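You operate a simulated robot arm through the tools that you are given. There is no shell and no other tool.

The job below is to be done with a simulated robot arm. You get a single attempt, and the scene is never put back.

## Task
Blow both wet propellers dry at the nozzle and stand them on the peg rack.

Only the result counts: the job must be done as asked and must still hold three seconds after the hand-in. Knocking over, shifting, dropping, spilling or breaking anything else fails it.

## Robot
A 6-joint arm with a two-finger parallel gripper, fixed in place. Base frame: the origin is on the floor under the middle of its stand, x ahead of it, y to its left, z up; the work surface is at about z = 0.86. Readings come in m, degrees, newtons and seconds.
With the tool pointing down near the work surface it reaches from about 0.26 to 0.68 m from the base axis. Its first joint turns from -66.0 to 66.0 degrees. Payload 2.9 kg.
Tool frame: the origin (TCP) lies between the finger pads and is the grasp point; the fingertips stand 0.03 m ahead of it; z points along the fingers, y is the line along which they close. The gripper opens to 0.11 m. The fingers are 0.02 m wide and 0.01 m thick; the gripper's body (0.048 by 0.112 m) begins 0.055 m behind the TCP.
Orientation is told as [roll, pitch, yaw] about the base's x, y, z axes, in that order, counted from this pose: with the fingers straight down and closing along the base's y, the tool's x points along the base's -x, its y along +y and its z along -z.

## Interface
- The arm moves only by the tool nudge_tool. Its argument "deltas" is a list that holds one entry, the list of rows, each a list of 7 numbers: the shift along the tool's x, y, z in m, then the turn, a rotation vector about the tool's x, y, z in degrees, then the finger opening in m, from 0 to 0.11. In form: [[[dx, dy, dz, ax, ay, az, grip], ...]]. A call has 1 to 20 rows; each row shifts and turns the commanded pose from where the row before left it, along the tool's axes as they then stand. Each row takes 0.2 s and may step no farther than 0.05 m and 8.6 degrees from the row before; otherwise, or with a gripper value out of range, the whole call is refused. A pose out of reach is approached as far as the arm can. The call stops where the force on the tool passes 40 N (or 10 N more than at its start, if that is more) or the arm is blocked; 0.2 s more then pass. Each finger travels about 0.108 m/s and halts on what it meets, pressing with about 41 N; the grip force reading is that of the motor and also rises with nothing between the fingers. The clock runs only during rows and for 0.2 s after the last one: add rows that do not move to give the fingers time. The reply holds the time, the measured pose of the TCP, the force on the tool along the base axes, the opening and the grip force, in the units named above and with some noise, with the torque about the TCP (base axes, N m) and any sound that the robot's microphone picked up.
- Cameras (640 x 400 px; columns grow to the right, rows downward): "scene" is fixed at [0.0935, 0.4603, 1.3732]; the picture's right is [-0.47, -0.88, 0.00], its down [-0.60, 0.32, -0.73] and it looks along [0.65, -0.35, -0.68] (base axes); focal length 275 px, centre (320, 200). "wrist" rides on the gripper at [0.072, 0.017, -0.103] in the tool frame; the picture's right is [-0.23, 0.97, 0.00], its down [-0.76, -0.18, -0.62] and it looks along [-0.61, -0.14, 0.78] (tool axes); focal length 222 px, centre (320, 200). There is no depth. A picture from a camera that has moved, and an enlarged one, comes with that camera's place and axes in the base frame and with its lens.
- snapshot(camera): a new picture of that camera. No time passes.
- enlarge(camera, box): a new picture of the part [left, top, right, bottom] of that camera's present view, enlarged. No time passes.
- hand_in(): hands the job in; it is judged then, once.

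Nothing tells you positions but the pictures and the camera data. Unless the task says otherwise, let go and move clear before handing in.

The tools are called after "Request:" by a JSON object that holds its "op" and its "data". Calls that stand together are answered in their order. nudge_tool: Moves the arm, as the interface text tells. Its arguments: {"type":"object","properties":{"deltas":{"type":"array","items":{"type":"array","items":{"type":"array","items":{"type":"number"}}}}},"required":["deltas"]} The other tools are called the same way: snapshot (camera) takes a picture; enlarge (camera, box) takes an enlarged picture of a part of a camera's view; hand_in () hands the job in.

At the start:

```text
clock: 0.0
position: [0.3834, 0.0907, 1.1541]
orientation: [0.0, -0.1, 0.1]
wrist_force: [-0.3, 0.1, -0.4]
torque: [0.03, 0.0, 0.0]
gripper_width: 0.1099
grip_force: 0.0
```

scene: 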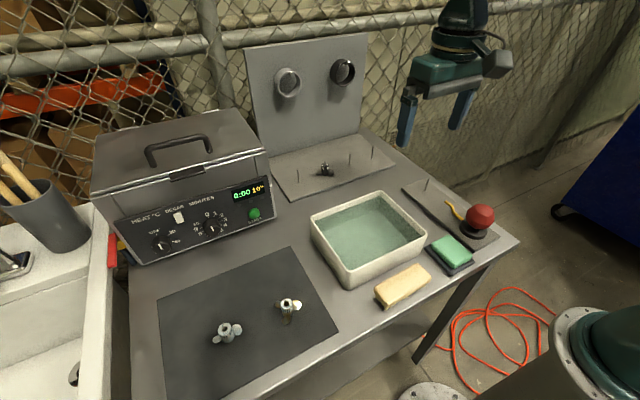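
wrist: 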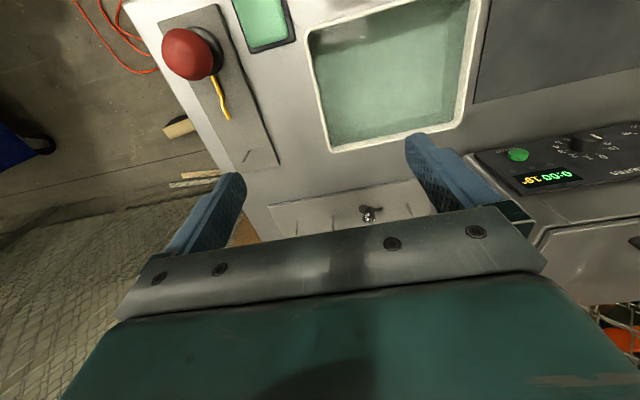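

I see a bench with an ultrasonic cleaner, a dark mat holding two small propellers, a water tray, a peg rack with nozzles on a panel behind, and a red-knobbed item. I'll look closer before moving.

Request:
{"op": "enlarge", "data": {"camera": "scene", "box": [180, 270, 340, 370]}}

Request:
{"op": "enlarge", "data": {"camera": "scene", "box": [240, 30, 400, 130]}}

Request:
{"op": "enlarge", "data": {"camera": "scene", "box": [260, 120, 420, 220]}}

Request:
{"op": "enlarge", "data": {"camera": "scene", "box": [370, 160, 530, 260]}}

```text
4.00 times, centred on (260, 320) of scene
camera zoom: at [0.0935, 0.4603, 1.3732], right [-0.47, -0.88, 0.0], down [-0.6, 0.32, -0.73], along [0.65, -0.35, -0.68], focal length 1101 px, centre (560, -280)
```

zoom: 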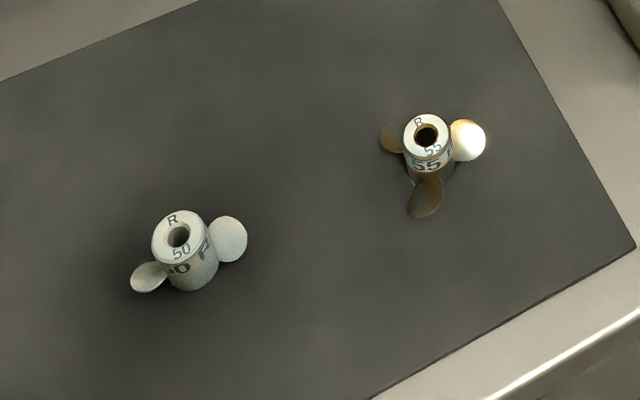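

```text
4.00 times, centred on (320, 80) of scene
camera zoom: at [0.0935, 0.4603, 1.3732], right [-0.47, -0.88, 0.0], down [-0.6, 0.32, -0.73], along [0.65, -0.35, -0.68], focal length 1101 px, centre (320, 680)
```

zoom: 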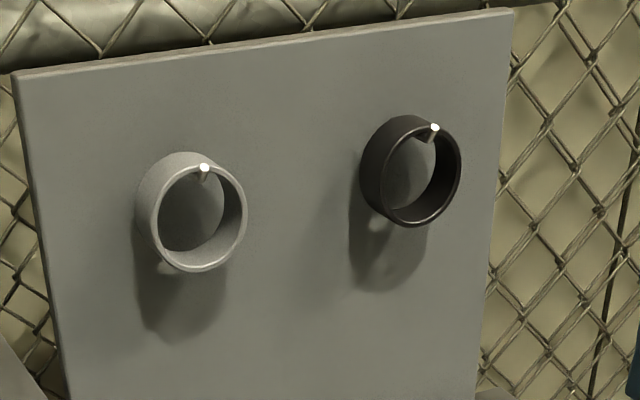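

```text
4.00 times, centred on (340, 170) of scene
camera zoom: at [0.0935, 0.4603, 1.3732], right [-0.47, -0.88, 0.0], down [-0.6, 0.32, -0.73], along [0.65, -0.35, -0.68], focal length 1101 px, centre (240, 320)
```

zoom: 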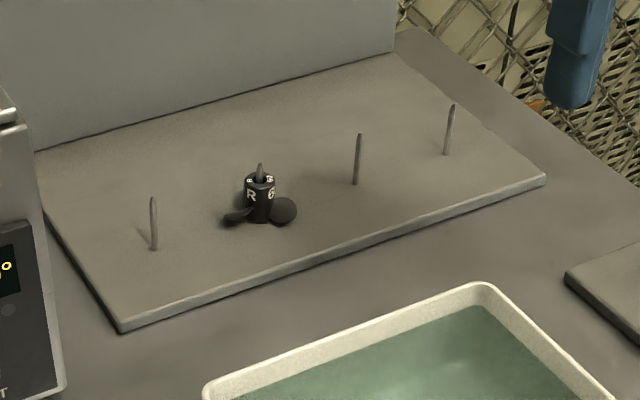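

```text
4.00 times, centred on (450, 210) of scene
camera zoom: at [0.0935, 0.4603, 1.3732], right [-0.47, -0.88, 0.0], down [-0.6, 0.32, -0.73], along [0.65, -0.35, -0.68], focal length 1101 px, centre (-200, 160)
```

zoom: 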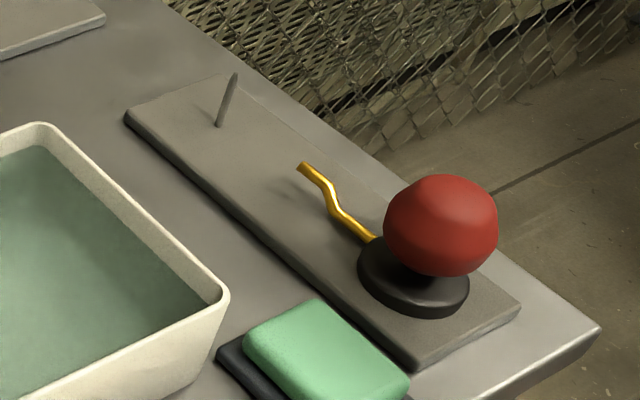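

The two wet propellers (R 50 and R 55) stand on the mat. The blower station has a red bulb, a brass nozzle and a drying peg, and the rack has three free pegs plus a black propeller. I'll carry the wrist camera over the mat for a second view.

Request:
{"op": "nudge_tool", "data": {"deltas": [[[0.0167, 0.041, 0.0129, 0, 0, 0, 0.11], [0.0167, 0.041, 0.0129, 0, 0, 0, 0.11], [0.0167, 0.041, 0.0129, 0, 0, 0, 0.11], [0.0167, 0.041, 0.0129, 0, 0, 0, 0.11], [0.0167, 0.041, 0.0129, 0, 0, 0, 0.11], [0.0167, 0.041, 0.0129, 0, 0, 0, 0.11], [0.0167, 0.041, 0.0129, 0, 0, 0, 0.11], [0.0167, 0.041, 0.0129, 0, 0, 0, 0.11]]]}}

Request:
{"op": "snapshot", "data": {"camera": "wrist"}}

Request:
{"op": "snapshot", "data": {"camera": "scene"}}

```text
clock: 1.8
position: [0.2505, 0.4201, 1.0505]
orientation: [0.0, 0.0, -0.1]
wrist_force: [0.0, -0.6, -0.7]
torque: [-0.02, -0.03, 0.0]
gripper_width: 0.1103
grip_force: 0.0
```

```text
taken
camera wrist: at [0.1783, 0.4356, 1.1544], right [0.23, 0.97, 0.0], down [0.76, -0.18, 0.62], along [0.61, -0.14, -0.78], focal length 222 px, centre (320, 200)
```

wrist: 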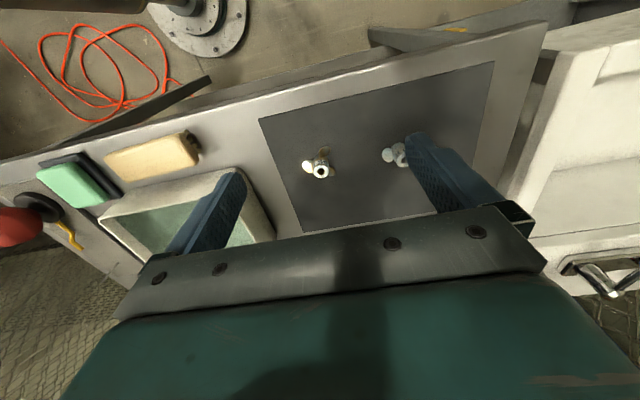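

```text
taken
```

scene: 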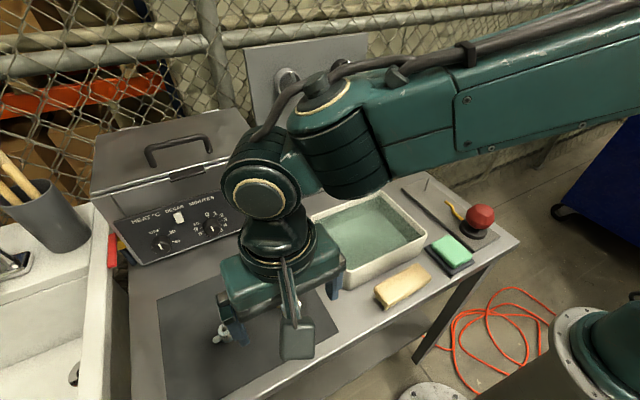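

The wrist view shows both propellers under the gripper, with R 50 partly behind a finger. I'll enlarge to see the blades and the hub.

Request:
{"op": "enlarge", "data": {"camera": "wrist", "box": [280, 125, 440, 225]}}

Request:
{"op": "enlarge", "data": {"camera": "wrist", "box": [290, 140, 354, 180]}}

Request:
{"op": "enlarge", "data": {"camera": "wrist", "box": [0, 150, 160, 250]}}

```text
4.00 times, centred on (360, 175) of wrist
camera zoom: at [0.1783, 0.4356, 1.1544], right [0.23, 0.97, 0.0], down [0.76, -0.18, 0.62], along [0.61, -0.14, -0.78], focal length 888 px, centre (160, 300)
```

zoom: 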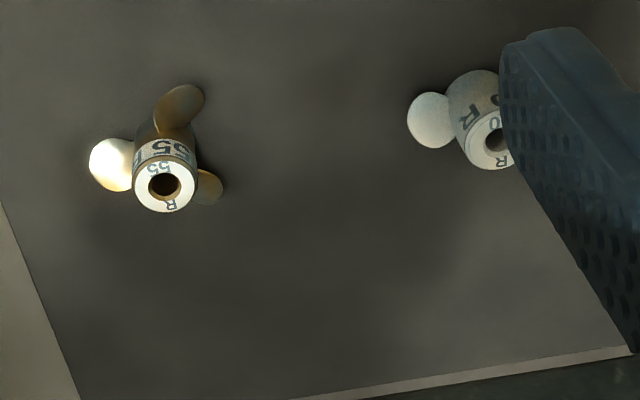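

```text
10.00 times, centred on (322, 160) of wrist
camera zoom: at [0.1783, 0.4356, 1.1544], right [0.23, 0.97, 0.0], down [0.76, -0.18, 0.62], along [0.61, -0.14, -0.78], focal length 2221 px, centre (300, 600)
```

zoom: 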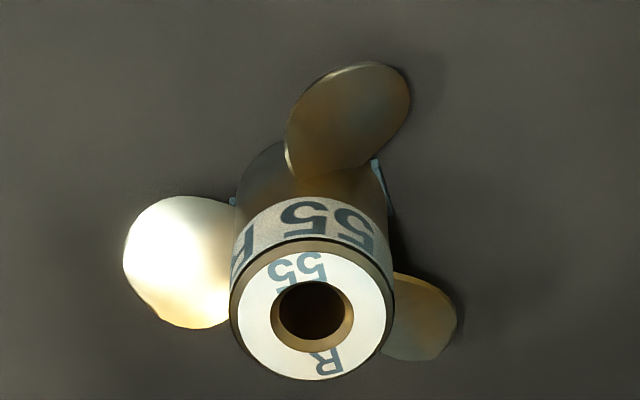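

```text
4.00 times, centred on (80, 200) of wrist
camera zoom: at [0.1783, 0.4356, 1.1544], right [0.23, 0.97, 0.0], down [0.76, -0.18, 0.62], along [0.61, -0.14, -0.78], focal length 888 px, centre (1280, 200)
```

zoom: 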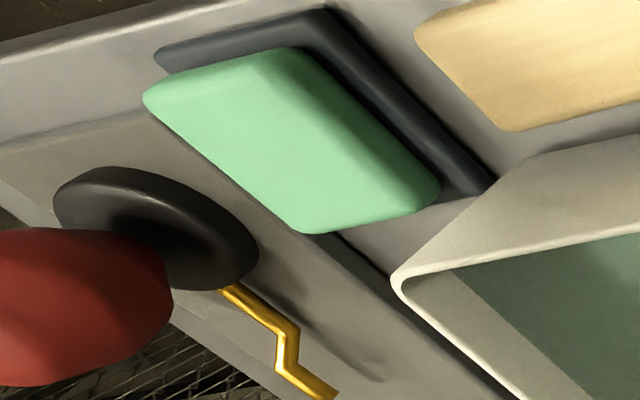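

R 55 has three blades set low on a hub with a printed band at its top, and R 50 seems to have two. I'll tilt the gripper so the wrist camera sees R 55 from the side, which gives me the hub and blade heights.

Request:
{"op": "nudge_tool", "data": {"deltas": [[[0.012, 0, 0.033, 0, 0, 0, 0.11], [0.012, 0, 0.033, 0, 0, 0, 0.11], [0.012, 0, 0.034, 0, 0, 0, 0.11], [0, 0, 0, 0, -7.5, 0, 0.11], [0, 0, 0, 0, -7.5, 0, 0.11], [0, 0, 0, 0, -7.5, 0, 0.11], [0, 0, 0, 0, -7.5, 0, 0.11]]]}}

Request:
{"op": "snapshot", "data": {"camera": "wrist"}}

```text
clock: 3.4
position: [0.3159, 0.3692, 0.9495]
orientation: [0.1, -30.0, 0.1]
wrist_force: [-0.7, 0.7, -0.1]
torque: [-0.01, 0.02, 0.0]
gripper_width: 0.1097
grip_force: 0.1
out of reach, approached as far as the arm can: row 4, 5, 6, 7
```

```text
taken
camera wrist: at [0.2001, 0.3834, 1.003], right [0.2, 0.97, 0.11], down [0.35, -0.18, 0.92], along [0.92, -0.14, -0.37], focal length 222 px, centre (320, 200)
```

wrist: 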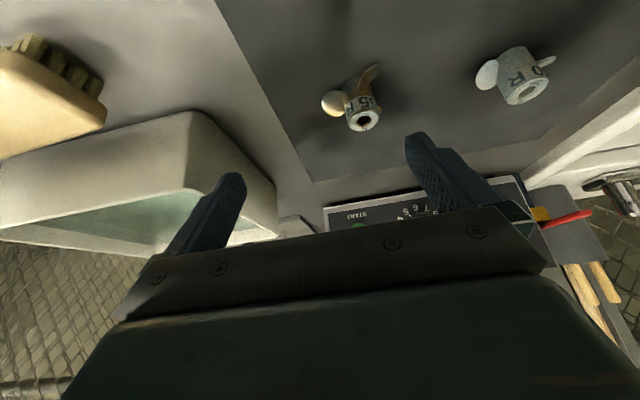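

The arm couldn't reach that pose fully and stopped further out, but the side view is still useful. I'll enlarge both propellers.

Request:
{"op": "enlarge", "data": {"camera": "wrist", "box": [310, 50, 406, 140]}}

Request:
{"op": "enlarge", "data": {"camera": "wrist", "box": [464, 30, 576, 120]}}

Request:
{"op": "snapshot", "data": {"camera": "scene"}}

```text
4.44 times, centred on (358, 95) of wrist
camera zoom: at [0.2001, 0.3834, 1.003], right [0.2, 0.97, 0.11], down [0.35, -0.18, 0.92], along [0.92, -0.14, -0.37], focal length 987 px, centre (151, 667)
```

zoom: 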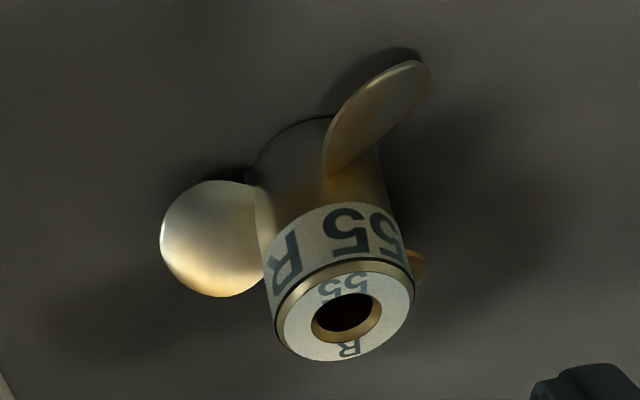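

```text
4.44 times, centred on (520, 75) of wrist
camera zoom: at [0.2001, 0.3834, 1.003], right [0.2, 0.97, 0.11], down [0.35, -0.18, 0.92], along [0.92, -0.14, -0.37], focal length 987 px, centre (-569, 756)
```

zoom: 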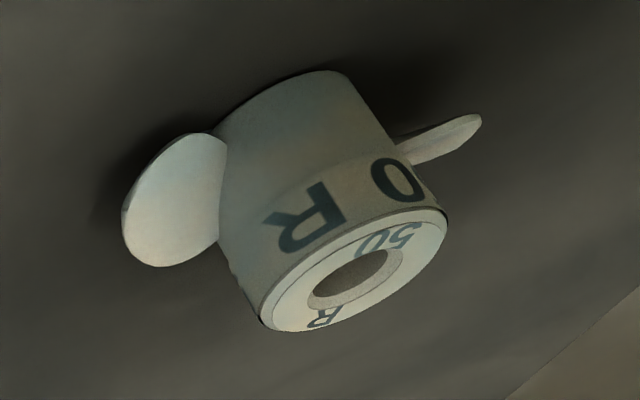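

```text
taken
```

scene: 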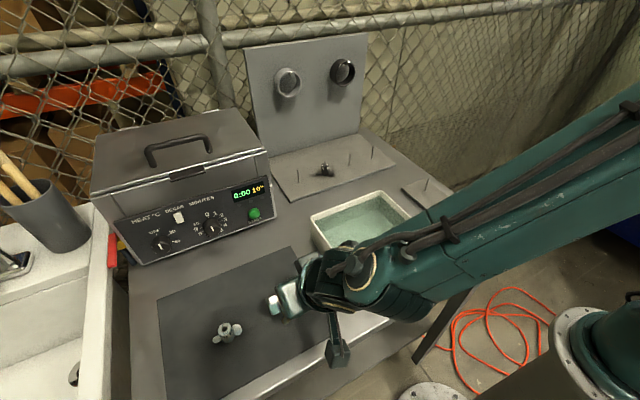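

From the three views I put R 55's axis near (0.3315, 0.4015), with its hub top at z ≈ 0.898, the blade tops at about 0.882 and the base at about 0.865. Next I'll lift, undo the tilt and check the pose before looking at the blower station.

Request:
{"op": "nudge_tool", "data": {"deltas": [[[-0.02, 0, -0.0346, 0, 0, 0, 0.11], [-0.02, 0, -0.0346, 0, 0, 0, 0.11], [0, 0, 0, 0, 7.5, 0, 0.11], [0, 0, 0, 0, 7.5, 0, 0.11], [0, 0, 0, 0, 7.5, 0, 0.11], [0, 0, 0, 0, 7.5, 0, 0.11]]]}}

```text
clock: 4.8
position: [0.3146, 0.366, 1.0274]
orientation: [0.0, 0.2, 0.1]
wrist_force: [0.2, 0.4, -0.1]
torque: [0.01, 0.0, 0.01]
gripper_width: 0.11
grip_force: 0.0
```

The pose is back to straight down at z ≈ 1.03. I'll carry the camera over the blower station to locate its peg, nozzle and bulb.

Request:
{"op": "nudge_tool", "data": {"deltas": [[[-0.007, -0.0416, -0.004, 0, 0, 0, 0.11], [-0.007, -0.0416, -0.004, 0, 0, 0, 0.11], [-0.007, -0.0416, -0.004, 0, 0, 0, 0.11], [-0.007, -0.0416, -0.004, 0, 0, 0, 0.11], [-0.007, -0.0416, -0.004, 0, 0, 0, 0.11], [-0.007, -0.0416, 0, 0, 0, 0, 0.11], [-0.007, -0.0416, 0, 0, 0, 0, 0.11], [-0.007, -0.0416, 0, 0, 0, 0, 0.11], [-0.007, -0.0416, 0, 0, 0, 0, 0.11], [-0.007, -0.0416, 0, 0, 0, 0, 0.11]]]}}

Request:
{"op": "snapshot", "data": {"camera": "wrist"}}

Request:
{"op": "enlarge", "data": {"camera": "wrist", "box": [240, 100, 400, 200]}}

```text
clock: 7.0
position: [0.3853, -0.0479, 1.0483]
orientation: [-0.1, -0.1, 0.0]
wrist_force: [0.4, 0.5, -0.3]
torque: [0.04, 0.01, -0.01]
gripper_width: 0.1101
grip_force: 0.0
```

```text
taken
camera wrist: at [0.3122, -0.0321, 1.1517], right [0.23, 0.97, 0.0], down [0.76, -0.18, 0.62], along [0.61, -0.14, -0.78], focal length 222 px, centre (320, 200)
```

wrist: 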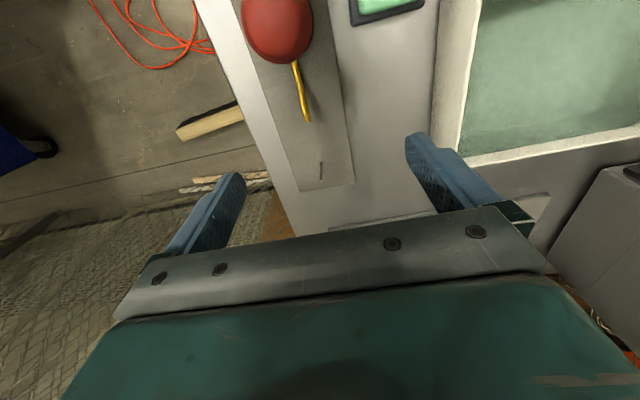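

```text
4.00 times, centred on (320, 150) of wrist
camera zoom: at [0.3122, -0.0321, 1.1517], right [0.23, 0.97, 0.0], down [0.76, -0.18, 0.62], along [0.61, -0.14, -0.78], focal length 888 px, centre (320, 400)
```

zoom: 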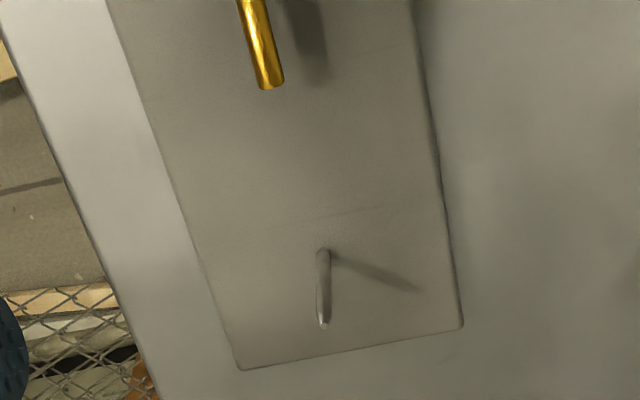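

The drying peg is at about (0.464, -0.067) with its tip near z ≈ 0.918, and the nozzle tip is at (0.397, -0.069), pointing at it. I'll centre the gripper above the peg for a precise fix.

Request:
{"op": "nudge_tool", "data": {"deltas": [[[-0.0266, -0.006, 0.0212, 0, 0, 0, 0.11], [-0.0266, -0.006, 0.0212, 0, 0, 0, 0.11], [-0.0266, -0.006, 0.0212, 0, 0, 0, 0.11], [0, 0, 0, 0, 0, 0, 0.11]]]}}

Request:
{"op": "snapshot", "data": {"camera": "wrist"}}

Request:
{"op": "enlarge", "data": {"camera": "wrist", "box": [272, 90, 368, 150]}}

Request:
{"op": "enlarge", "data": {"camera": "wrist", "box": [200, 0, 360, 100]}}

Request:
{"op": "enlarge", "data": {"camera": "scene", "box": [370, 130, 530, 260]}}

```text
clock: 8.0
position: [0.4658, -0.066, 0.9837]
orientation: [-0.1, 0.0, 0.0]
wrist_force: [0.1, -0.4, -0.5]
torque: [-0.01, 0.0, -0.04]
gripper_width: 0.11
grip_force: 0.0
```

```text
taken
camera wrist: at [0.3935, -0.0505, 1.0881], right [0.23, 0.97, 0.0], down [0.76, -0.18, 0.62], along [0.61, -0.14, -0.78], focal length 222 px, centre (320, 200)
```

wrist: 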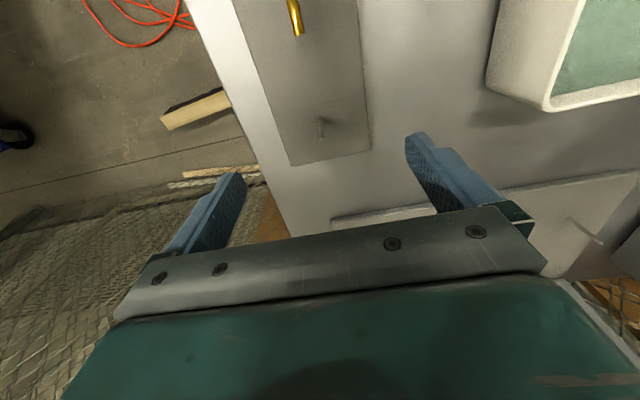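

```text
6.67 times, centred on (320, 120) of wrist
camera zoom: at [0.3935, -0.0505, 1.0881], right [0.23, 0.97, 0.0], down [0.76, -0.18, 0.62], along [0.61, -0.14, -0.78], focal length 1481 px, centre (320, 733)
```

zoom: 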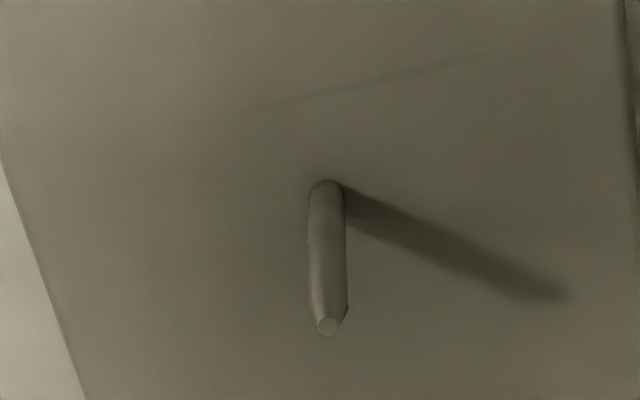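

```text
4.00 times, centred on (280, 50) of wrist
camera zoom: at [0.3935, -0.0505, 1.0881], right [0.23, 0.97, 0.0], down [0.76, -0.18, 0.62], along [0.61, -0.14, -0.78], focal length 888 px, centre (480, 800)
```

zoom: 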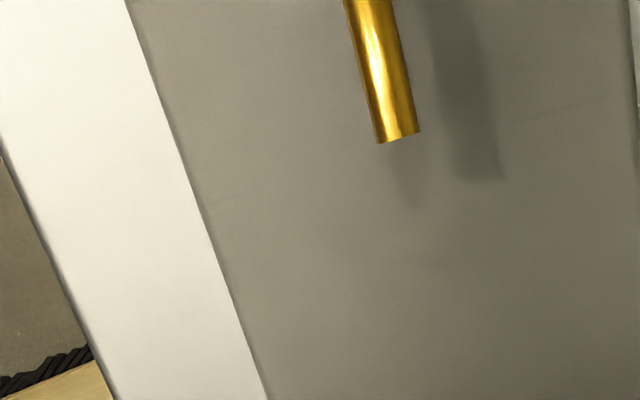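

```text
3.08 times, centred on (450, 195) of scene
camera zoom: at [0.0935, 0.4603, 1.3732], right [-0.47, -0.88, 0.0], down [-0.6, 0.32, -0.73], along [0.65, -0.35, -0.68], focal length 847 px, centre (-80, 215)
```

zoom: 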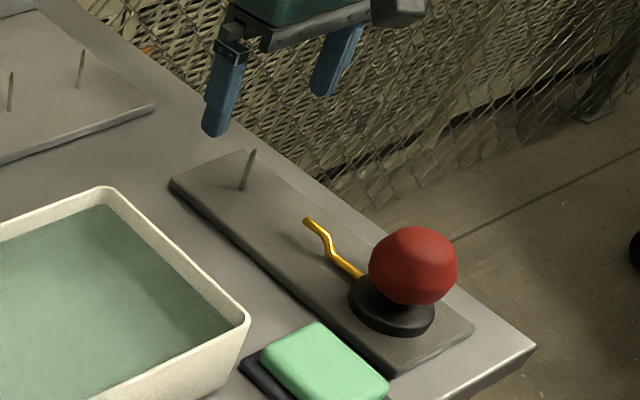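

Peg fixed at about (0.4653, -0.0665). Now I'll rise, travel back over the mat and hover above R 55 to centre on it.

Request:
{"op": "nudge_tool", "data": {"deltas": [[[0, 0, -0.035, 0, 0, 0, 0.11], [0, 0, -0.035, 0, 0, 0, 0.11], [0.01345, 0.04688, 0, 0, 0, 0, 0.11], [0.01345, 0.04688, 0, 0, 0, 0, 0.11], [0.01345, 0.04688, 0, 0, 0, 0, 0.11], [0.01345, 0.04688, 0, 0, 0, 0, 0.11], [0.01345, 0.04688, 0, 0, 0, 0, 0.11], [0.01345, 0.04688, 0, 0, 0, 0, 0.11], [0.01345, 0.04688, 0, 0, 0, 0, 0.11], [0.01345, 0.04688, 0, 0, 0, 0, 0.11], [0.01345, 0.04688, 0, 0, 0, 0, 0.11], [0.01345, 0.04688, 0, 0, 0, 0, 0.11], [0, 0, 0.035, 0, 0, 0, 0.11], [0, 0, 0.035, 0, 0, 0, 0.11], [0, 0, 0, 0, 0, 0, 0.11]]]}}

Request:
{"op": "snapshot", "data": {"camera": "wrist"}}

Request:
{"op": "enlarge", "data": {"camera": "wrist", "box": [272, 90, 368, 150]}}

```text
clock: 11.2
position: [0.3287, 0.4032, 0.9865]
orientation: [0.0, 0.0, 0.1]
wrist_force: [0.4, -0.1, 0.0]
torque: [0.02, -0.01, -0.01]
gripper_width: 0.11
grip_force: 0.0
```

```text
taken
camera wrist: at [0.2564, 0.4184, 1.0895], right [0.23, 0.97, 0.0], down [0.76, -0.18, 0.62], along [0.61, -0.14, -0.78], focal length 222 px, centre (320, 200)
```

wrist: 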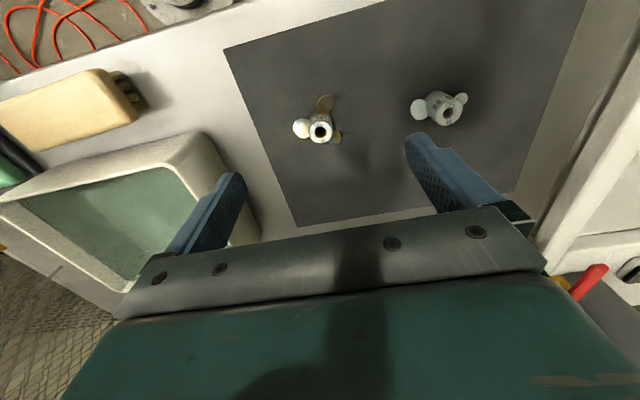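

```text
6.67 times, centred on (320, 120) of wrist
camera zoom: at [0.2564, 0.4184, 1.0895], right [0.23, 0.97, 0.0], down [0.76, -0.18, 0.62], along [0.61, -0.14, -0.78], focal length 1481 px, centre (320, 733)
```

zoom: 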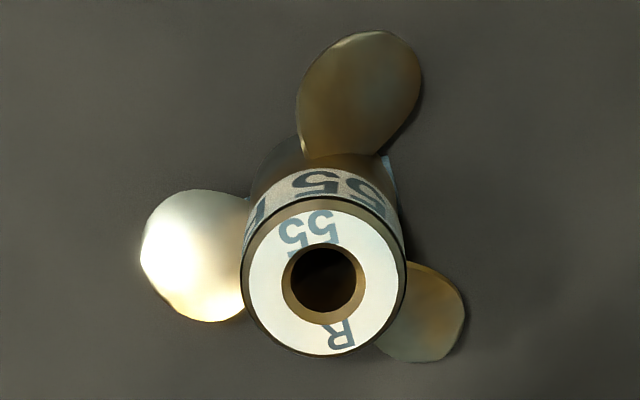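

R 55's hub top is centred at (0.3306, 0.4014, 0.898) and is about 22 mm across. I'll narrow the fingers, shift slightly and come down so the fingertips stay just above the blades.

Request:
{"op": "nudge_tool", "data": {"deltas": [[[-0.0023, 0, 0, 0, 0, 0, 0.07], [0, 0, 0.03, 0, 0, 0, 0.07], [0, 0, 0.025, 0, 0, 0, 0.07], [0, 0, 0.0, 0, 0, 0, 0.07]]]}}

Request:
{"op": "snapshot", "data": {"camera": "wrist"}}

Request:
{"op": "enlarge", "data": {"camera": "wrist", "box": [240, 110, 400, 210]}}

```text
clock: 12.2
position: [0.3324, 0.4021, 0.9276]
orientation: [0.1, 0.0, 0.0]
wrist_force: [-0.1, 0.6, -0.1]
torque: [-0.01, 0.01, 0.0]
gripper_width: 0.0702
grip_force: 0.0
```

```text
taken
camera wrist: at [0.2599, 0.4176, 1.032], right [0.23, 0.97, 0.0], down [0.76, -0.18, 0.62], along [0.61, -0.14, -0.78], focal length 222 px, centre (320, 200)
```

wrist: 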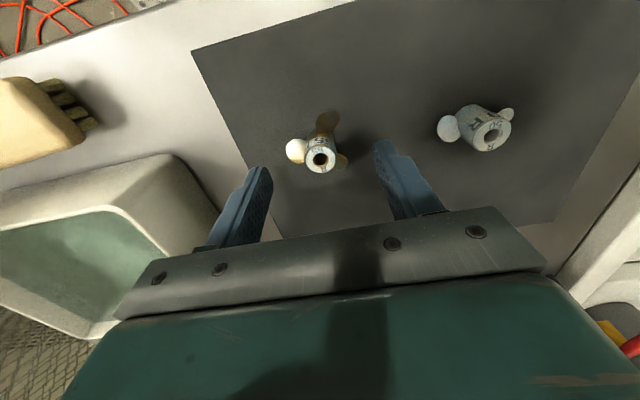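

```text
4.00 times, centred on (320, 160) of wrist
camera zoom: at [0.2599, 0.4176, 1.032], right [0.23, 0.97, 0.0], down [0.76, -0.18, 0.62], along [0.61, -0.14, -0.78], focal length 888 px, centre (320, 360)
```

zoom: 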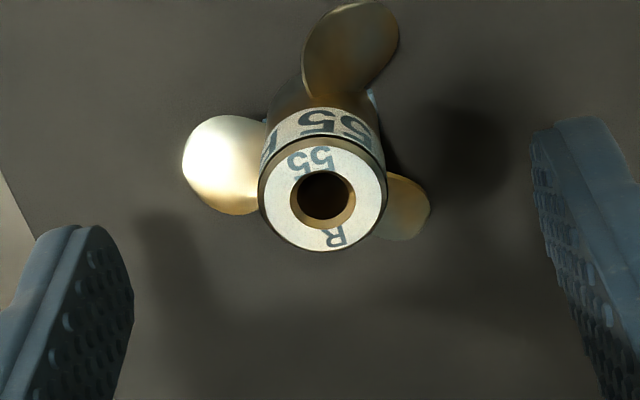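

The gripper is straddling R 55, about 1.5 mm off in x. I'll correct that, drop the last 13 mm and close on the hub above the blades.

Request:
{"op": "nudge_tool", "data": {"deltas": [[[0.0014, 0.0008, 0.013, 0, 0, 0, 0.07], [0, 0, 0, 0, 0, 0, 0.07], [0, 0, 0, 0, 0, 0, 0.07]]]}}

Request:
{"op": "snapshot", "data": {"camera": "wrist"}}

Request:
{"op": "enlarge", "data": {"camera": "wrist", "box": [240, 110, 400, 210]}}

Request:
{"op": "enlarge", "data": {"camera": "scene", "box": [220, 240, 380, 340]}}

```text
clock: 13.0
position: [0.3319, 0.4026, 0.9157]
orientation: [0.0, 0.0, 0.2]
wrist_force: [-0.5, -0.2, 0.4]
torque: [-0.02, 0.03, 0.05]
gripper_width: 0.0696
grip_force: 0.0
```

```text
taken
camera wrist: at [0.2583, 0.4181, 1.0193], right [0.23, 0.97, 0.0], down [0.76, -0.18, 0.62], along [0.61, -0.14, -0.78], focal length 222 px, centre (320, 200)
```

wrist: 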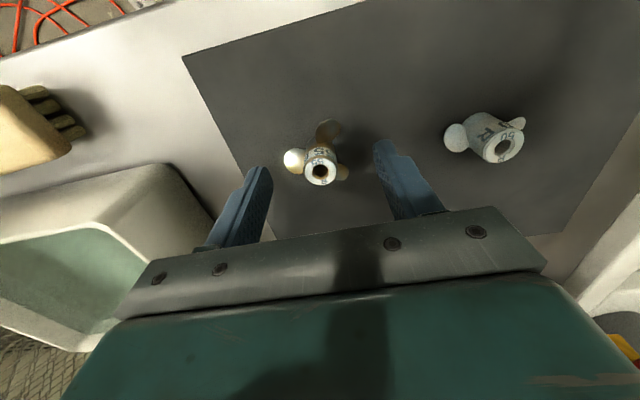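

```text
4.00 times, centred on (320, 160) of wrist
camera zoom: at [0.2583, 0.4181, 1.0193], right [0.23, 0.97, 0.0], down [0.76, -0.18, 0.62], along [0.61, -0.14, -0.78], focal length 888 px, centre (320, 360)
```

zoom: 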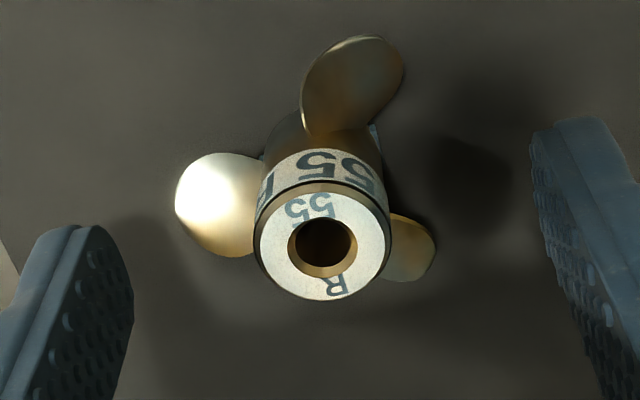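

```text
4.00 times, centred on (300, 290) of scene
camera zoom: at [0.0935, 0.4604, 1.3732], right [-0.47, -0.88, 0.0], down [-0.6, 0.32, -0.73], along [0.65, -0.35, -0.68], focal length 1101 px, centre (400, -160)
```

zoom: 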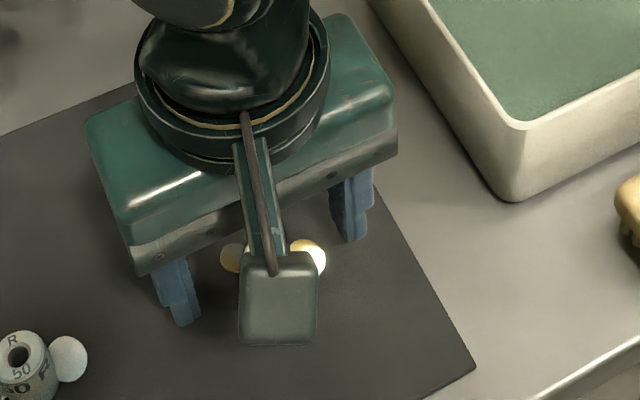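

The hub is centred between the fingers, with the tips about 12 mm below its top. Closing now.

Request:
{"op": "nudge_tool", "data": {"deltas": [[[0, 0, 0, 0, 0, 0, 0.03], [0, 0, 0, 0, 0, 0, 0.01], [0, 0, 0, 0, 0, 0, 0.01], [0, 0, 0, 0, 0, 0, 0.01]]]}}

Request:
{"op": "enlarge", "data": {"camera": "wrist", "box": [240, 110, 400, 210]}}

```text
clock: 14.0
position: [0.3307, 0.4037, 0.9148]
orientation: [0.1, 0.0, 0.0]
wrist_force: [0.7, 1.7, 0.8]
torque: [0.04, -0.05, 0.02]
gripper_width: 0.0197
grip_force: 41.4
```

```text
4.00 times, centred on (320, 160) of wrist
camera zoom: at [0.2583, 0.4182, 1.0196], right [0.23, 0.97, 0.0], down [0.76, -0.18, 0.62], along [0.61, -0.14, -0.78], focal length 888 px, centre (320, 360)
```

zoom: 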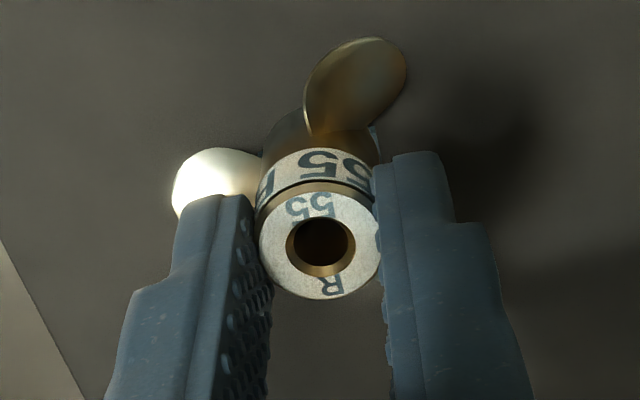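

Gripped at 20 mm with 41 N. I'll lift straight up and look at how it sits before carrying it across.

Request:
{"op": "nudge_tool", "data": {"deltas": [[[0, 0, -0.02, 0, 0, 0, 0.01], [0, 0, -0.04, 0, 0, 0, 0.01], [0, 0, -0.04, 0, 0, 0, 0.01], [0, 0, -0.035, 0, 0, 0, 0.01], [0, 0, 0, 0, 0, 0, 0.01]]]}}

Request:
{"op": "enlarge", "data": {"camera": "wrist", "box": [240, 110, 400, 210]}}

```text
clock: 15.2
position: [0.3314, 0.401, 1.0513]
orientation: [0.0, -0.1, 0.0]
wrist_force: [-0.7, -0.1, 0.0]
torque: [0.03, 0.0, -0.02]
gripper_width: 0.0195
grip_force: 40.7
```

```text
4.00 times, centred on (320, 160) of wrist
camera zoom: at [0.2579, 0.4159, 1.1549], right [0.23, 0.97, 0.0], down [0.76, -0.18, 0.62], along [0.61, -0.14, -0.78], focal length 888 px, centre (320, 360)
```

zoom: 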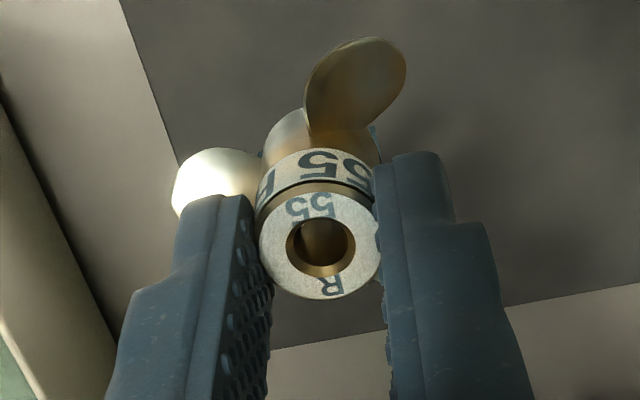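

R 55 hangs upright in the gripper. I'll carry it at this height to above the drying peg.

Request:
{"op": "nudge_tool", "data": {"deltas": [[[-0.01362, -0.04656, 0, 0, 0, 0, 0.01], [-0.01362, -0.04656, 0, 0, 0, 0, 0.01], [-0.01362, -0.04656, 0, 0, 0, 0, 0.01], [-0.01362, -0.04656, 0, 0, 0, 0, 0.01], [-0.01362, -0.04656, 0, 0, 0, 0, 0.01], [-0.01362, -0.04656, 0, 0, 0, 0, 0.01], [-0.01362, -0.04656, 0, 0, 0, 0, 0.01], [-0.01362, -0.04656, 0, 0, 0, 0, 0.01], [-0.01362, -0.04656, 0, 0, 0, 0, 0.01], [-0.01362, -0.04656, 0, 0, 0, 0, 0.01], [0, 0, 0.03, 0, 0, 0, 0.01], [0, 0, 0.03, 0, 0, 0, 0.01], [0, 0, 0, 0, 0, 0, 0.01], [0, 0, 0, 0, 0, 0, 0.01]]]}}

Request:
{"op": "snapshot", "data": {"camera": "wrist"}}

Request:
{"op": "enlarge", "data": {"camera": "scene", "box": [370, 120, 530, 220]}}

```text
clock: 18.2
position: [0.4665, -0.0626, 0.9904]
orientation: [0.0, -0.1, -0.1]
wrist_force: [0.4, -0.4, -0.5]
torque: [-0.01, 0.0, -0.03]
gripper_width: 0.0196
grip_force: 41.6
```

```text
taken
camera wrist: at [0.3935, -0.0472, 1.0938], right [0.23, 0.97, 0.0], down [0.76, -0.18, 0.62], along [0.61, -0.14, -0.78], focal length 222 px, centre (320, 200)
```

wrist: 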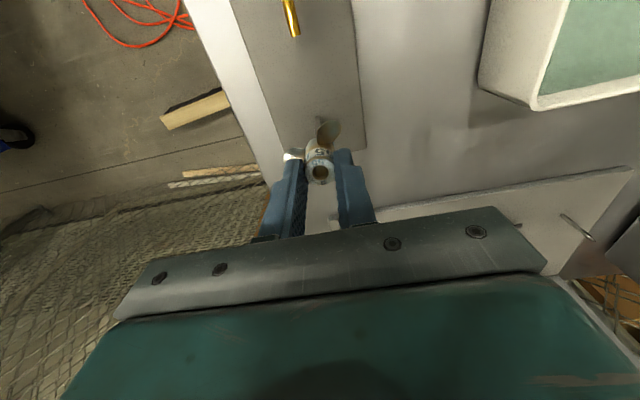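

```text
4.00 times, centred on (450, 170) of scene
camera zoom: at [0.0935, 0.4603, 1.3732], right [-0.47, -0.88, 0.0], down [-0.6, 0.32, -0.73], along [0.65, -0.35, -0.68], focal length 1101 px, centre (-200, 320)
```

zoom: 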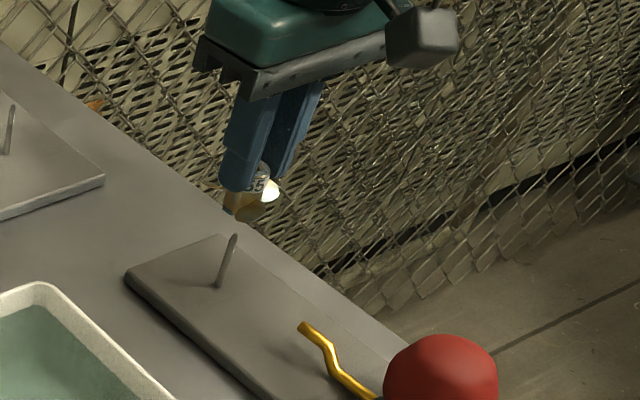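

It's above the peg, about 2.5 mm off in y by the camera data. I'll correct and re-check before lowering.

Request:
{"op": "nudge_tool", "data": {"deltas": [[[-0.0006, -0.0025, 0, 0, 0, 0, 0.01], [0, 0, 0, 0, 0, 0, 0.01]]]}}

Request:
{"op": "enlarge", "data": {"camera": "wrist", "box": [240, 100, 400, 200]}}

```text
clock: 18.8
position: [0.4674, -0.0667, 0.9897]
orientation: [0.0, 0.0, -0.1]
wrist_force: [-1.0, -0.4, -0.6]
torque: [0.04, 0.01, 0.0]
gripper_width: 0.0198
grip_force: 40.3
```

```text
4.00 times, centred on (320, 150) of wrist
camera zoom: at [0.3944, -0.0499, 1.0939], right [0.23, 0.97, 0.0], down [0.76, -0.18, 0.62], along [0.61, -0.14, -0.78], focal length 888 px, centre (320, 400)
```

zoom: 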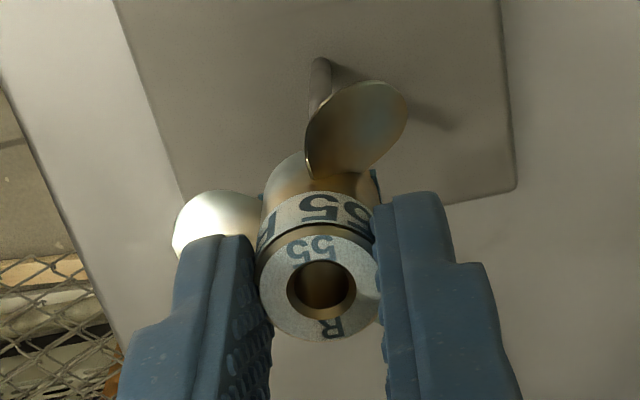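

Alignment is within about 0.3 mm. I'll lower in stages so I can watch the force as the peg enters the bore.

Request:
{"op": "nudge_tool", "data": {"deltas": [[[0, 0, 0.012, 0, 0, 0, 0.01], [0, 0, 0.012, 0, 0, 0, 0.01], [0, 0, 0.012, 0, 0, 0, 0.01]]]}}

Request:
{"op": "enlarge", "data": {"camera": "wrist", "box": [240, 100, 400, 200]}}

Request:
{"op": "enlarge", "data": {"camera": "scene", "box": [370, 120, 530, 220]}}

```text
clock: 19.6
position: [0.4662, -0.0649, 0.9545]
orientation: [0.1, 0.3, 0.1]
wrist_force: [-10.1, 3.6, 2.9]
torque: [0.18, 0.46, 0.02]
gripper_width: 0.0198
grip_force: 40.9
```

```text
4.00 times, centred on (320, 150) of wrist
camera zoom: at [0.3939, -0.0495, 1.0587], right [0.23, 0.97, 0.0], down [0.76, -0.18, 0.62], along [0.6, -0.14, -0.78], focal length 888 px, centre (320, 400)
```

zoom: 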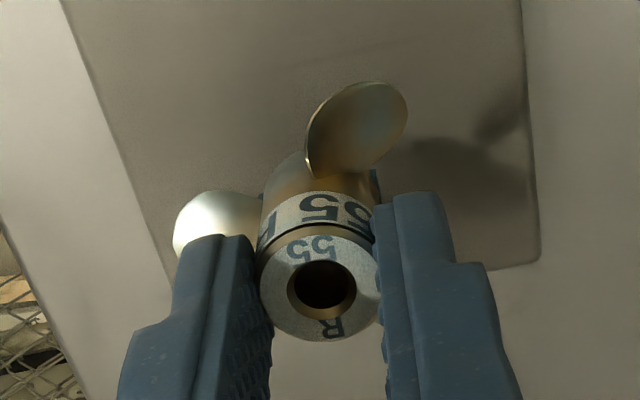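

```text
4.00 times, centred on (450, 170) of scene
camera zoom: at [0.0932, 0.4605, 1.3732], right [-0.47, -0.88, 0.0], down [-0.6, 0.32, -0.73], along [0.65, -0.35, -0.68], focal length 1101 px, centre (-200, 320)
```

zoom: 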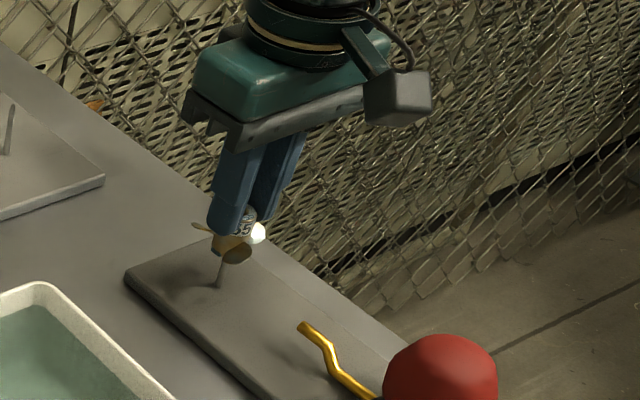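

The peg has entered the bore but pushes sideways at about 10 N, so the hub sits slightly too far in +x. I'll ease it over and read the force again.

Request:
{"op": "nudge_tool", "data": {"deltas": [[[0.001, 0.0005, 0, 0, 0, 0, 0.01], [0, 0, 0, 0, 0, 0, 0.01]]]}}

```text
clock: 20.2
position: [0.4663, -0.0642, 0.9547]
orientation: [0.0, 0.1, 0.0]
wrist_force: [-5.9, 4.5, -3.0]
torque: [0.13, 0.25, -0.01]
gripper_width: 0.0197
grip_force: 41.0
```

The side force dropped to about 6 N. I'll continue in the same direction.

Request:
{"op": "nudge_tool", "data": {"deltas": [[[0.0012, 0.001, 0, 0, 0, 0, 0.01], [0, 0, 0, 0, 0, 0, 0.01]]]}}

Request:
{"op": "enlarge", "data": {"camera": "wrist", "box": [240, 100, 400, 200]}}

```text
clock: 20.8
position: [0.4668, -0.0646, 0.9563]
orientation: [-0.2, 0.0, -0.1]
wrist_force: [-1.3, -1.5, -1.5]
torque: [-0.05, 0.06, 0.01]
gripper_width: 0.0197
grip_force: 41.1
```

```text
4.00 times, centred on (320, 150) of wrist
camera zoom: at [0.3929, -0.0489, 1.0596], right [0.23, 0.97, 0.0], down [0.76, -0.18, 0.63], along [0.61, -0.14, -0.78], focal length 888 px, centre (320, 400)
```

zoom: 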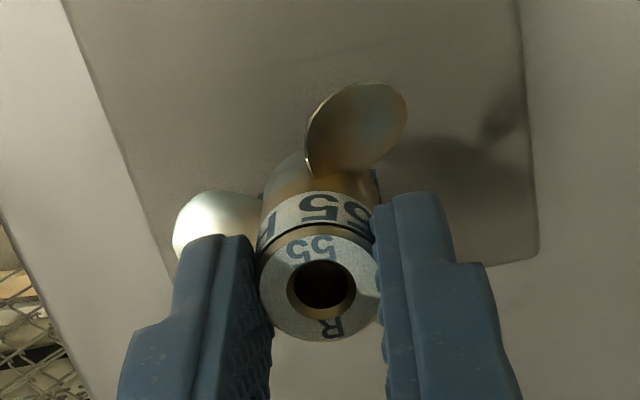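

Forces are now near zero with the peg in the bore. I'll lower the rest of the way in small steps.

Request:
{"op": "nudge_tool", "data": {"deltas": [[[0, 0, 0.008, 0, 0, 0, 0.01], [0, 0, 0.008, 0, 0, 0, 0.01], [0, 0, 0.008, 0, 0, 0, 0.01]]]}}

Request:
{"op": "enlarge", "data": {"camera": "wrist", "box": [240, 100, 400, 200]}}

```text
clock: 21.6
position: [0.4651, -0.063, 0.9317]
orientation: [0.1, 0.1, 0.1]
wrist_force: [-0.1, 0.1, -0.7]
torque: [-0.01, 0.02, -0.02]
gripper_width: 0.0196
grip_force: 40.7
```

```text
4.00 times, centred on (320, 150) of wrist
camera zoom: at [0.3929, -0.0489, 1.0348], right [0.23, 0.97, 0.0], down [0.76, -0.18, 0.62], along [0.61, -0.14, -0.78], focal length 888 px, centre (320, 400)
```

zoom: 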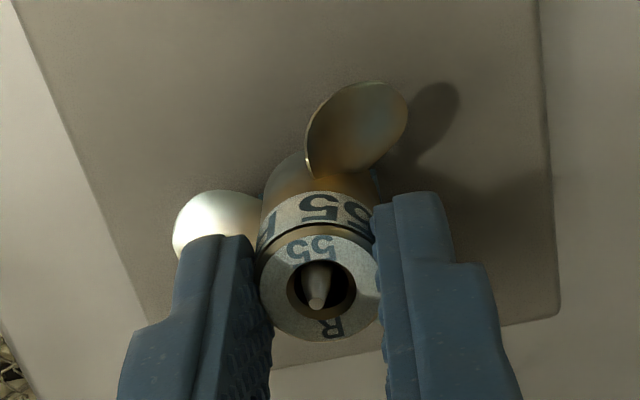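

The peg tip now shows through the bore. About 8 mm remain until the base rests on the plate, so I'll lower gently and watch for contact.

Request:
{"op": "nudge_tool", "data": {"deltas": [[[0, 0, 0.004, 0, 0, 0, 0.01], [0, 0, 0.003, 0, 0, 0, 0.01], [0, 0, 0, 0, 0, 0, 0.01]]]}}

```text
clock: 22.4
position: [0.4662, -0.0647, 0.9247]
orientation: [0.1, 0.0, 0.0]
wrist_force: [0.3, -0.4, -1.7]
torque: [0.01, 0.02, 0.01]
gripper_width: 0.0196
grip_force: 41.0
```

Request:
{"op": "nudge_tool", "data": {"deltas": [[[0, 0, 0.0015, 0, 0, 0, 0.01], [0, 0, 0, 0, 0, 0, 0.01]]]}}

Request:
{"op": "enlarge", "data": {"camera": "scene", "box": [370, 120, 530, 220]}}

Request:
{"op": "enlarge", "data": {"camera": "wrist", "box": [240, 100, 400, 200]}}

```text
clock: 23.0
position: [0.4656, -0.0639, 0.9238]
orientation: [-0.1, -0.1, 0.1]
wrist_force: [-6.1, -1.6, 16.9]
torque: [-0.05, 0.28, -0.02]
gripper_width: 0.0198
grip_force: 41.0
```

```text
4.00 times, centred on (450, 170) of scene
camera zoom: at [0.0931, 0.4603, 1.3732], right [-0.47, -0.88, 0.0], down [-0.6, 0.32, -0.73], along [0.65, -0.35, -0.68], focal length 1101 px, centre (-200, 320)
```

zoom: 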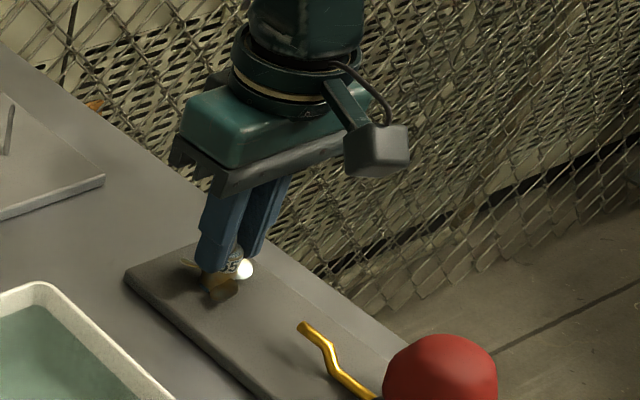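

```text
4.00 times, centred on (320, 150) of wrist
camera zoom: at [0.3925, -0.0483, 1.0275], right [0.23, 0.97, 0.0], down [0.76, -0.18, 0.62], along [0.61, -0.14, -0.78], focal length 888 px, centre (320, 400)
```

zoom: 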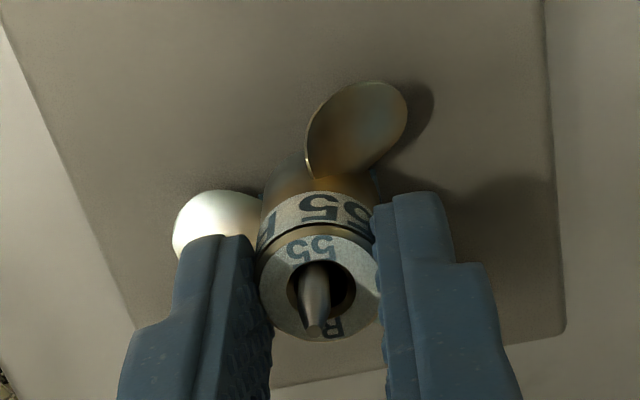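

The base has touched the plate (about 17 N upward). I'll relieve slightly, open the fingers and lift clear.

Request:
{"op": "nudge_tool", "data": {"deltas": [[[0, 0, -0.0012, 0, 0, 0, 0.01], [0, 0, 0, 0, 0, 0, 0.03], [0, 0, 0, 0, 0, 0, 0.06], [0, 0, 0, 0, 0, 0, 0.06], [0, 0, 0, 0, 0, 0, 0.06]]]}}

Request:
{"op": "enlarge", "data": {"camera": "wrist", "box": [240, 100, 400, 200]}}

```text
clock: 24.2
position: [0.4651, -0.0644, 0.924]
orientation: [0.0, 0.1, 0.0]
wrist_force: [-0.1, 1.0, 1.1]
torque: [-0.02, -0.01, 0.03]
gripper_width: 0.0601
grip_force: 0.0
```

```text
4.00 times, centred on (320, 150) of wrist
camera zoom: at [0.3926, -0.0481, 1.0278], right [0.23, 0.97, 0.0], down [0.76, -0.18, 0.62], along [0.61, -0.14, -0.78], focal length 888 px, centre (320, 400)
```

zoom: 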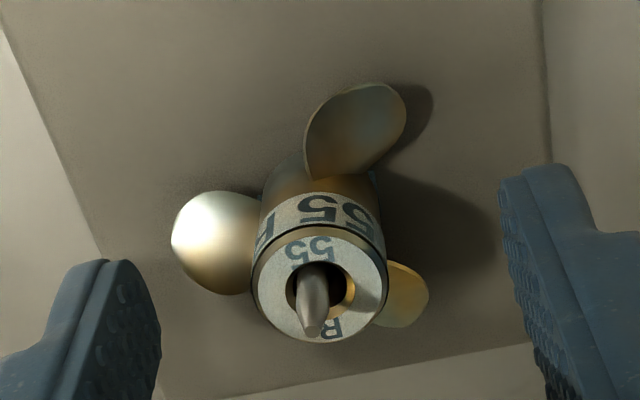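

R 55 stands on the drying peg, seated flat. Next I'll rise, close the fingers and move above the red bulb (about (0.304, -0.066), top near z ≈ 0.953) to press it.

Request:
{"op": "nudge_tool", "data": {"deltas": [[[0, 0, -0.04, 0, 0, 0, 0.06], [0, 0, -0.04, 0, 0, 0, 0.06], [0, 0, -0.04, 0, 0, 0, 0.04], [0.04, 0, 0, 0, 0, 0, 0.02], [0.04, 0, 0, 0, 0, 0, 0.0], [0.04, 0, 0, 0, 0, 0, 0.0], [0.04, 0, 0, 0, 0, 0, 0.0], [0, 0, 0, 0, 0, 0, 0.0], [0, 0, 0, 0, 0, 0, 0.0]]]}}

Request:
{"op": "snapshot", "data": {"camera": "wrist"}}

Request:
{"op": "enlarge", "data": {"camera": "scene", "box": [370, 130, 530, 260]}}

```text
clock: 26.2
position: [0.306, -0.0634, 1.047]
orientation: [0.1, 0.0, 0.0]
wrist_force: [-0.3, 1.1, 0.2]
torque: [0.03, -0.01, -0.04]
gripper_width: 0.0
grip_force: 38.1
```

```text
taken
camera wrist: at [0.233, -0.0477, 1.1513], right [0.23, 0.97, 0.0], down [0.76, -0.18, 0.62], along [0.61, -0.14, -0.78], focal length 222 px, centre (320, 200)
```

wrist: 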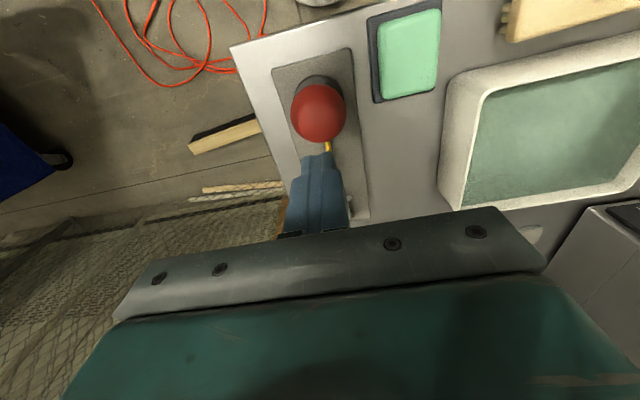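

```text
3.08 times, centred on (450, 195) of scene
camera zoom: at [0.0935, 0.4604, 1.3732], right [-0.47, -0.88, 0.0], down [-0.6, 0.32, -0.73], along [0.65, -0.35, -0.68], focal length 847 px, centre (-80, 215)
```

zoom: 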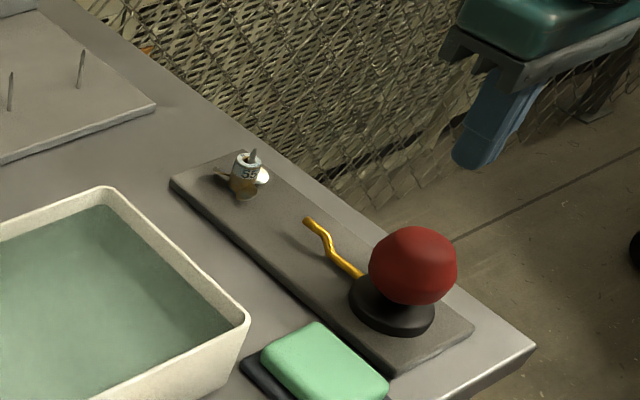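

The ball's centre reads (0.303, -0.066). I'll align over it and press down slowly, watching for force and any sound.

Request:
{"op": "nudge_tool", "data": {"deltas": [[[0.002, -0.0015, 0.02, 0, 0, 0, 0], [0, 0, 0.02, 0, 0, 0, 0], [0, 0, 0.015, 0, 0, 0, 0], [0, 0, 0.005, 0, 0, 0, 0], [0, 0, 0.004, 0, 0, 0, 0], [0, 0, 0.004, 0, 0, 0, 0], [0, 0, 0.004, 0, 0, 0, 0], [0, 0, 0.004, 0, 0, 0, 0]]]}}

Request:
{"op": "enlarge", "data": {"camera": "scene", "box": [370, 130, 530, 260]}}

```text
clock: 28.0
position: [0.3039, -0.065, 0.9675]
orientation: [0.0, 0.1, 0.0]
wrist_force: [-0.5, 3.8, 4.8]
torque: [0.09, 0.02, -0.03]
gripper_width: 0.0
grip_force: 37.7
```

```text
3.08 times, centred on (450, 195) of scene
camera zoom: at [0.0934, 0.4604, 1.3732], right [-0.47, -0.88, 0.0], down [-0.6, 0.32, -0.73], along [0.65, -0.35, -0.68], focal length 847 px, centre (-80, 215)
```

zoom: 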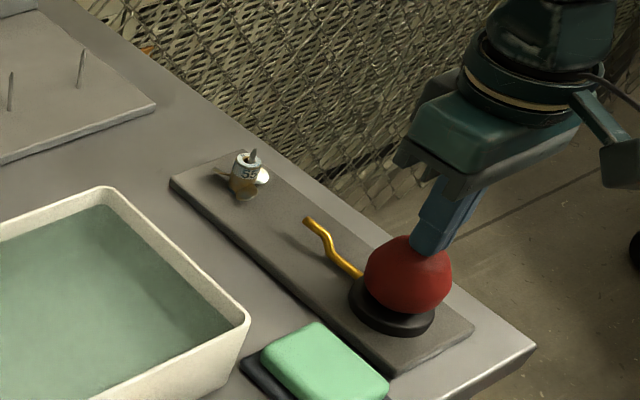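

The ball is giving way under about 5 N with no sound yet. I'll press further.

Request:
{"op": "nudge_tool", "data": {"deltas": [[[0, 0, 0.004, 0, 0, 0, 0], [0, 0, 0.004, 0, 0, 0, 0], [0, 0, 0.004, 0, 0, 0, 0]]]}}

Request:
{"op": "enlarge", "data": {"camera": "scene", "box": [370, 130, 530, 260]}}

```text
clock: 28.7
position: [0.3051, -0.0658, 0.9618]
orientation: [-0.1, -0.2, 0.0]
wrist_force: [-9.7, 1.2, 24.7]
torque: [0.04, 0.27, 0.07]
gripper_width: 0.0002
grip_force: 37.9
stopped in row 3: the force on the tool passed its limit at 48 N (the readings are from after the stop); the commanded pose is now the measured one
```

```text
3.08 times, centred on (450, 195) of scene
camera zoom: at [0.093, 0.4604, 1.3732], right [-0.47, -0.88, 0.0], down [-0.6, 0.32, -0.73], along [0.65, -0.35, -0.68], focal length 847 px, centre (-80, 215)
```

zoom: 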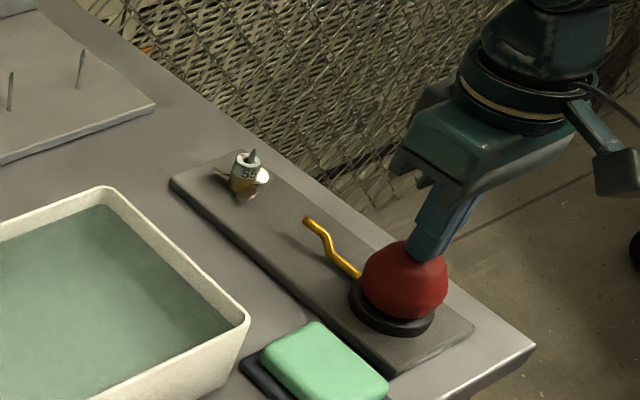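

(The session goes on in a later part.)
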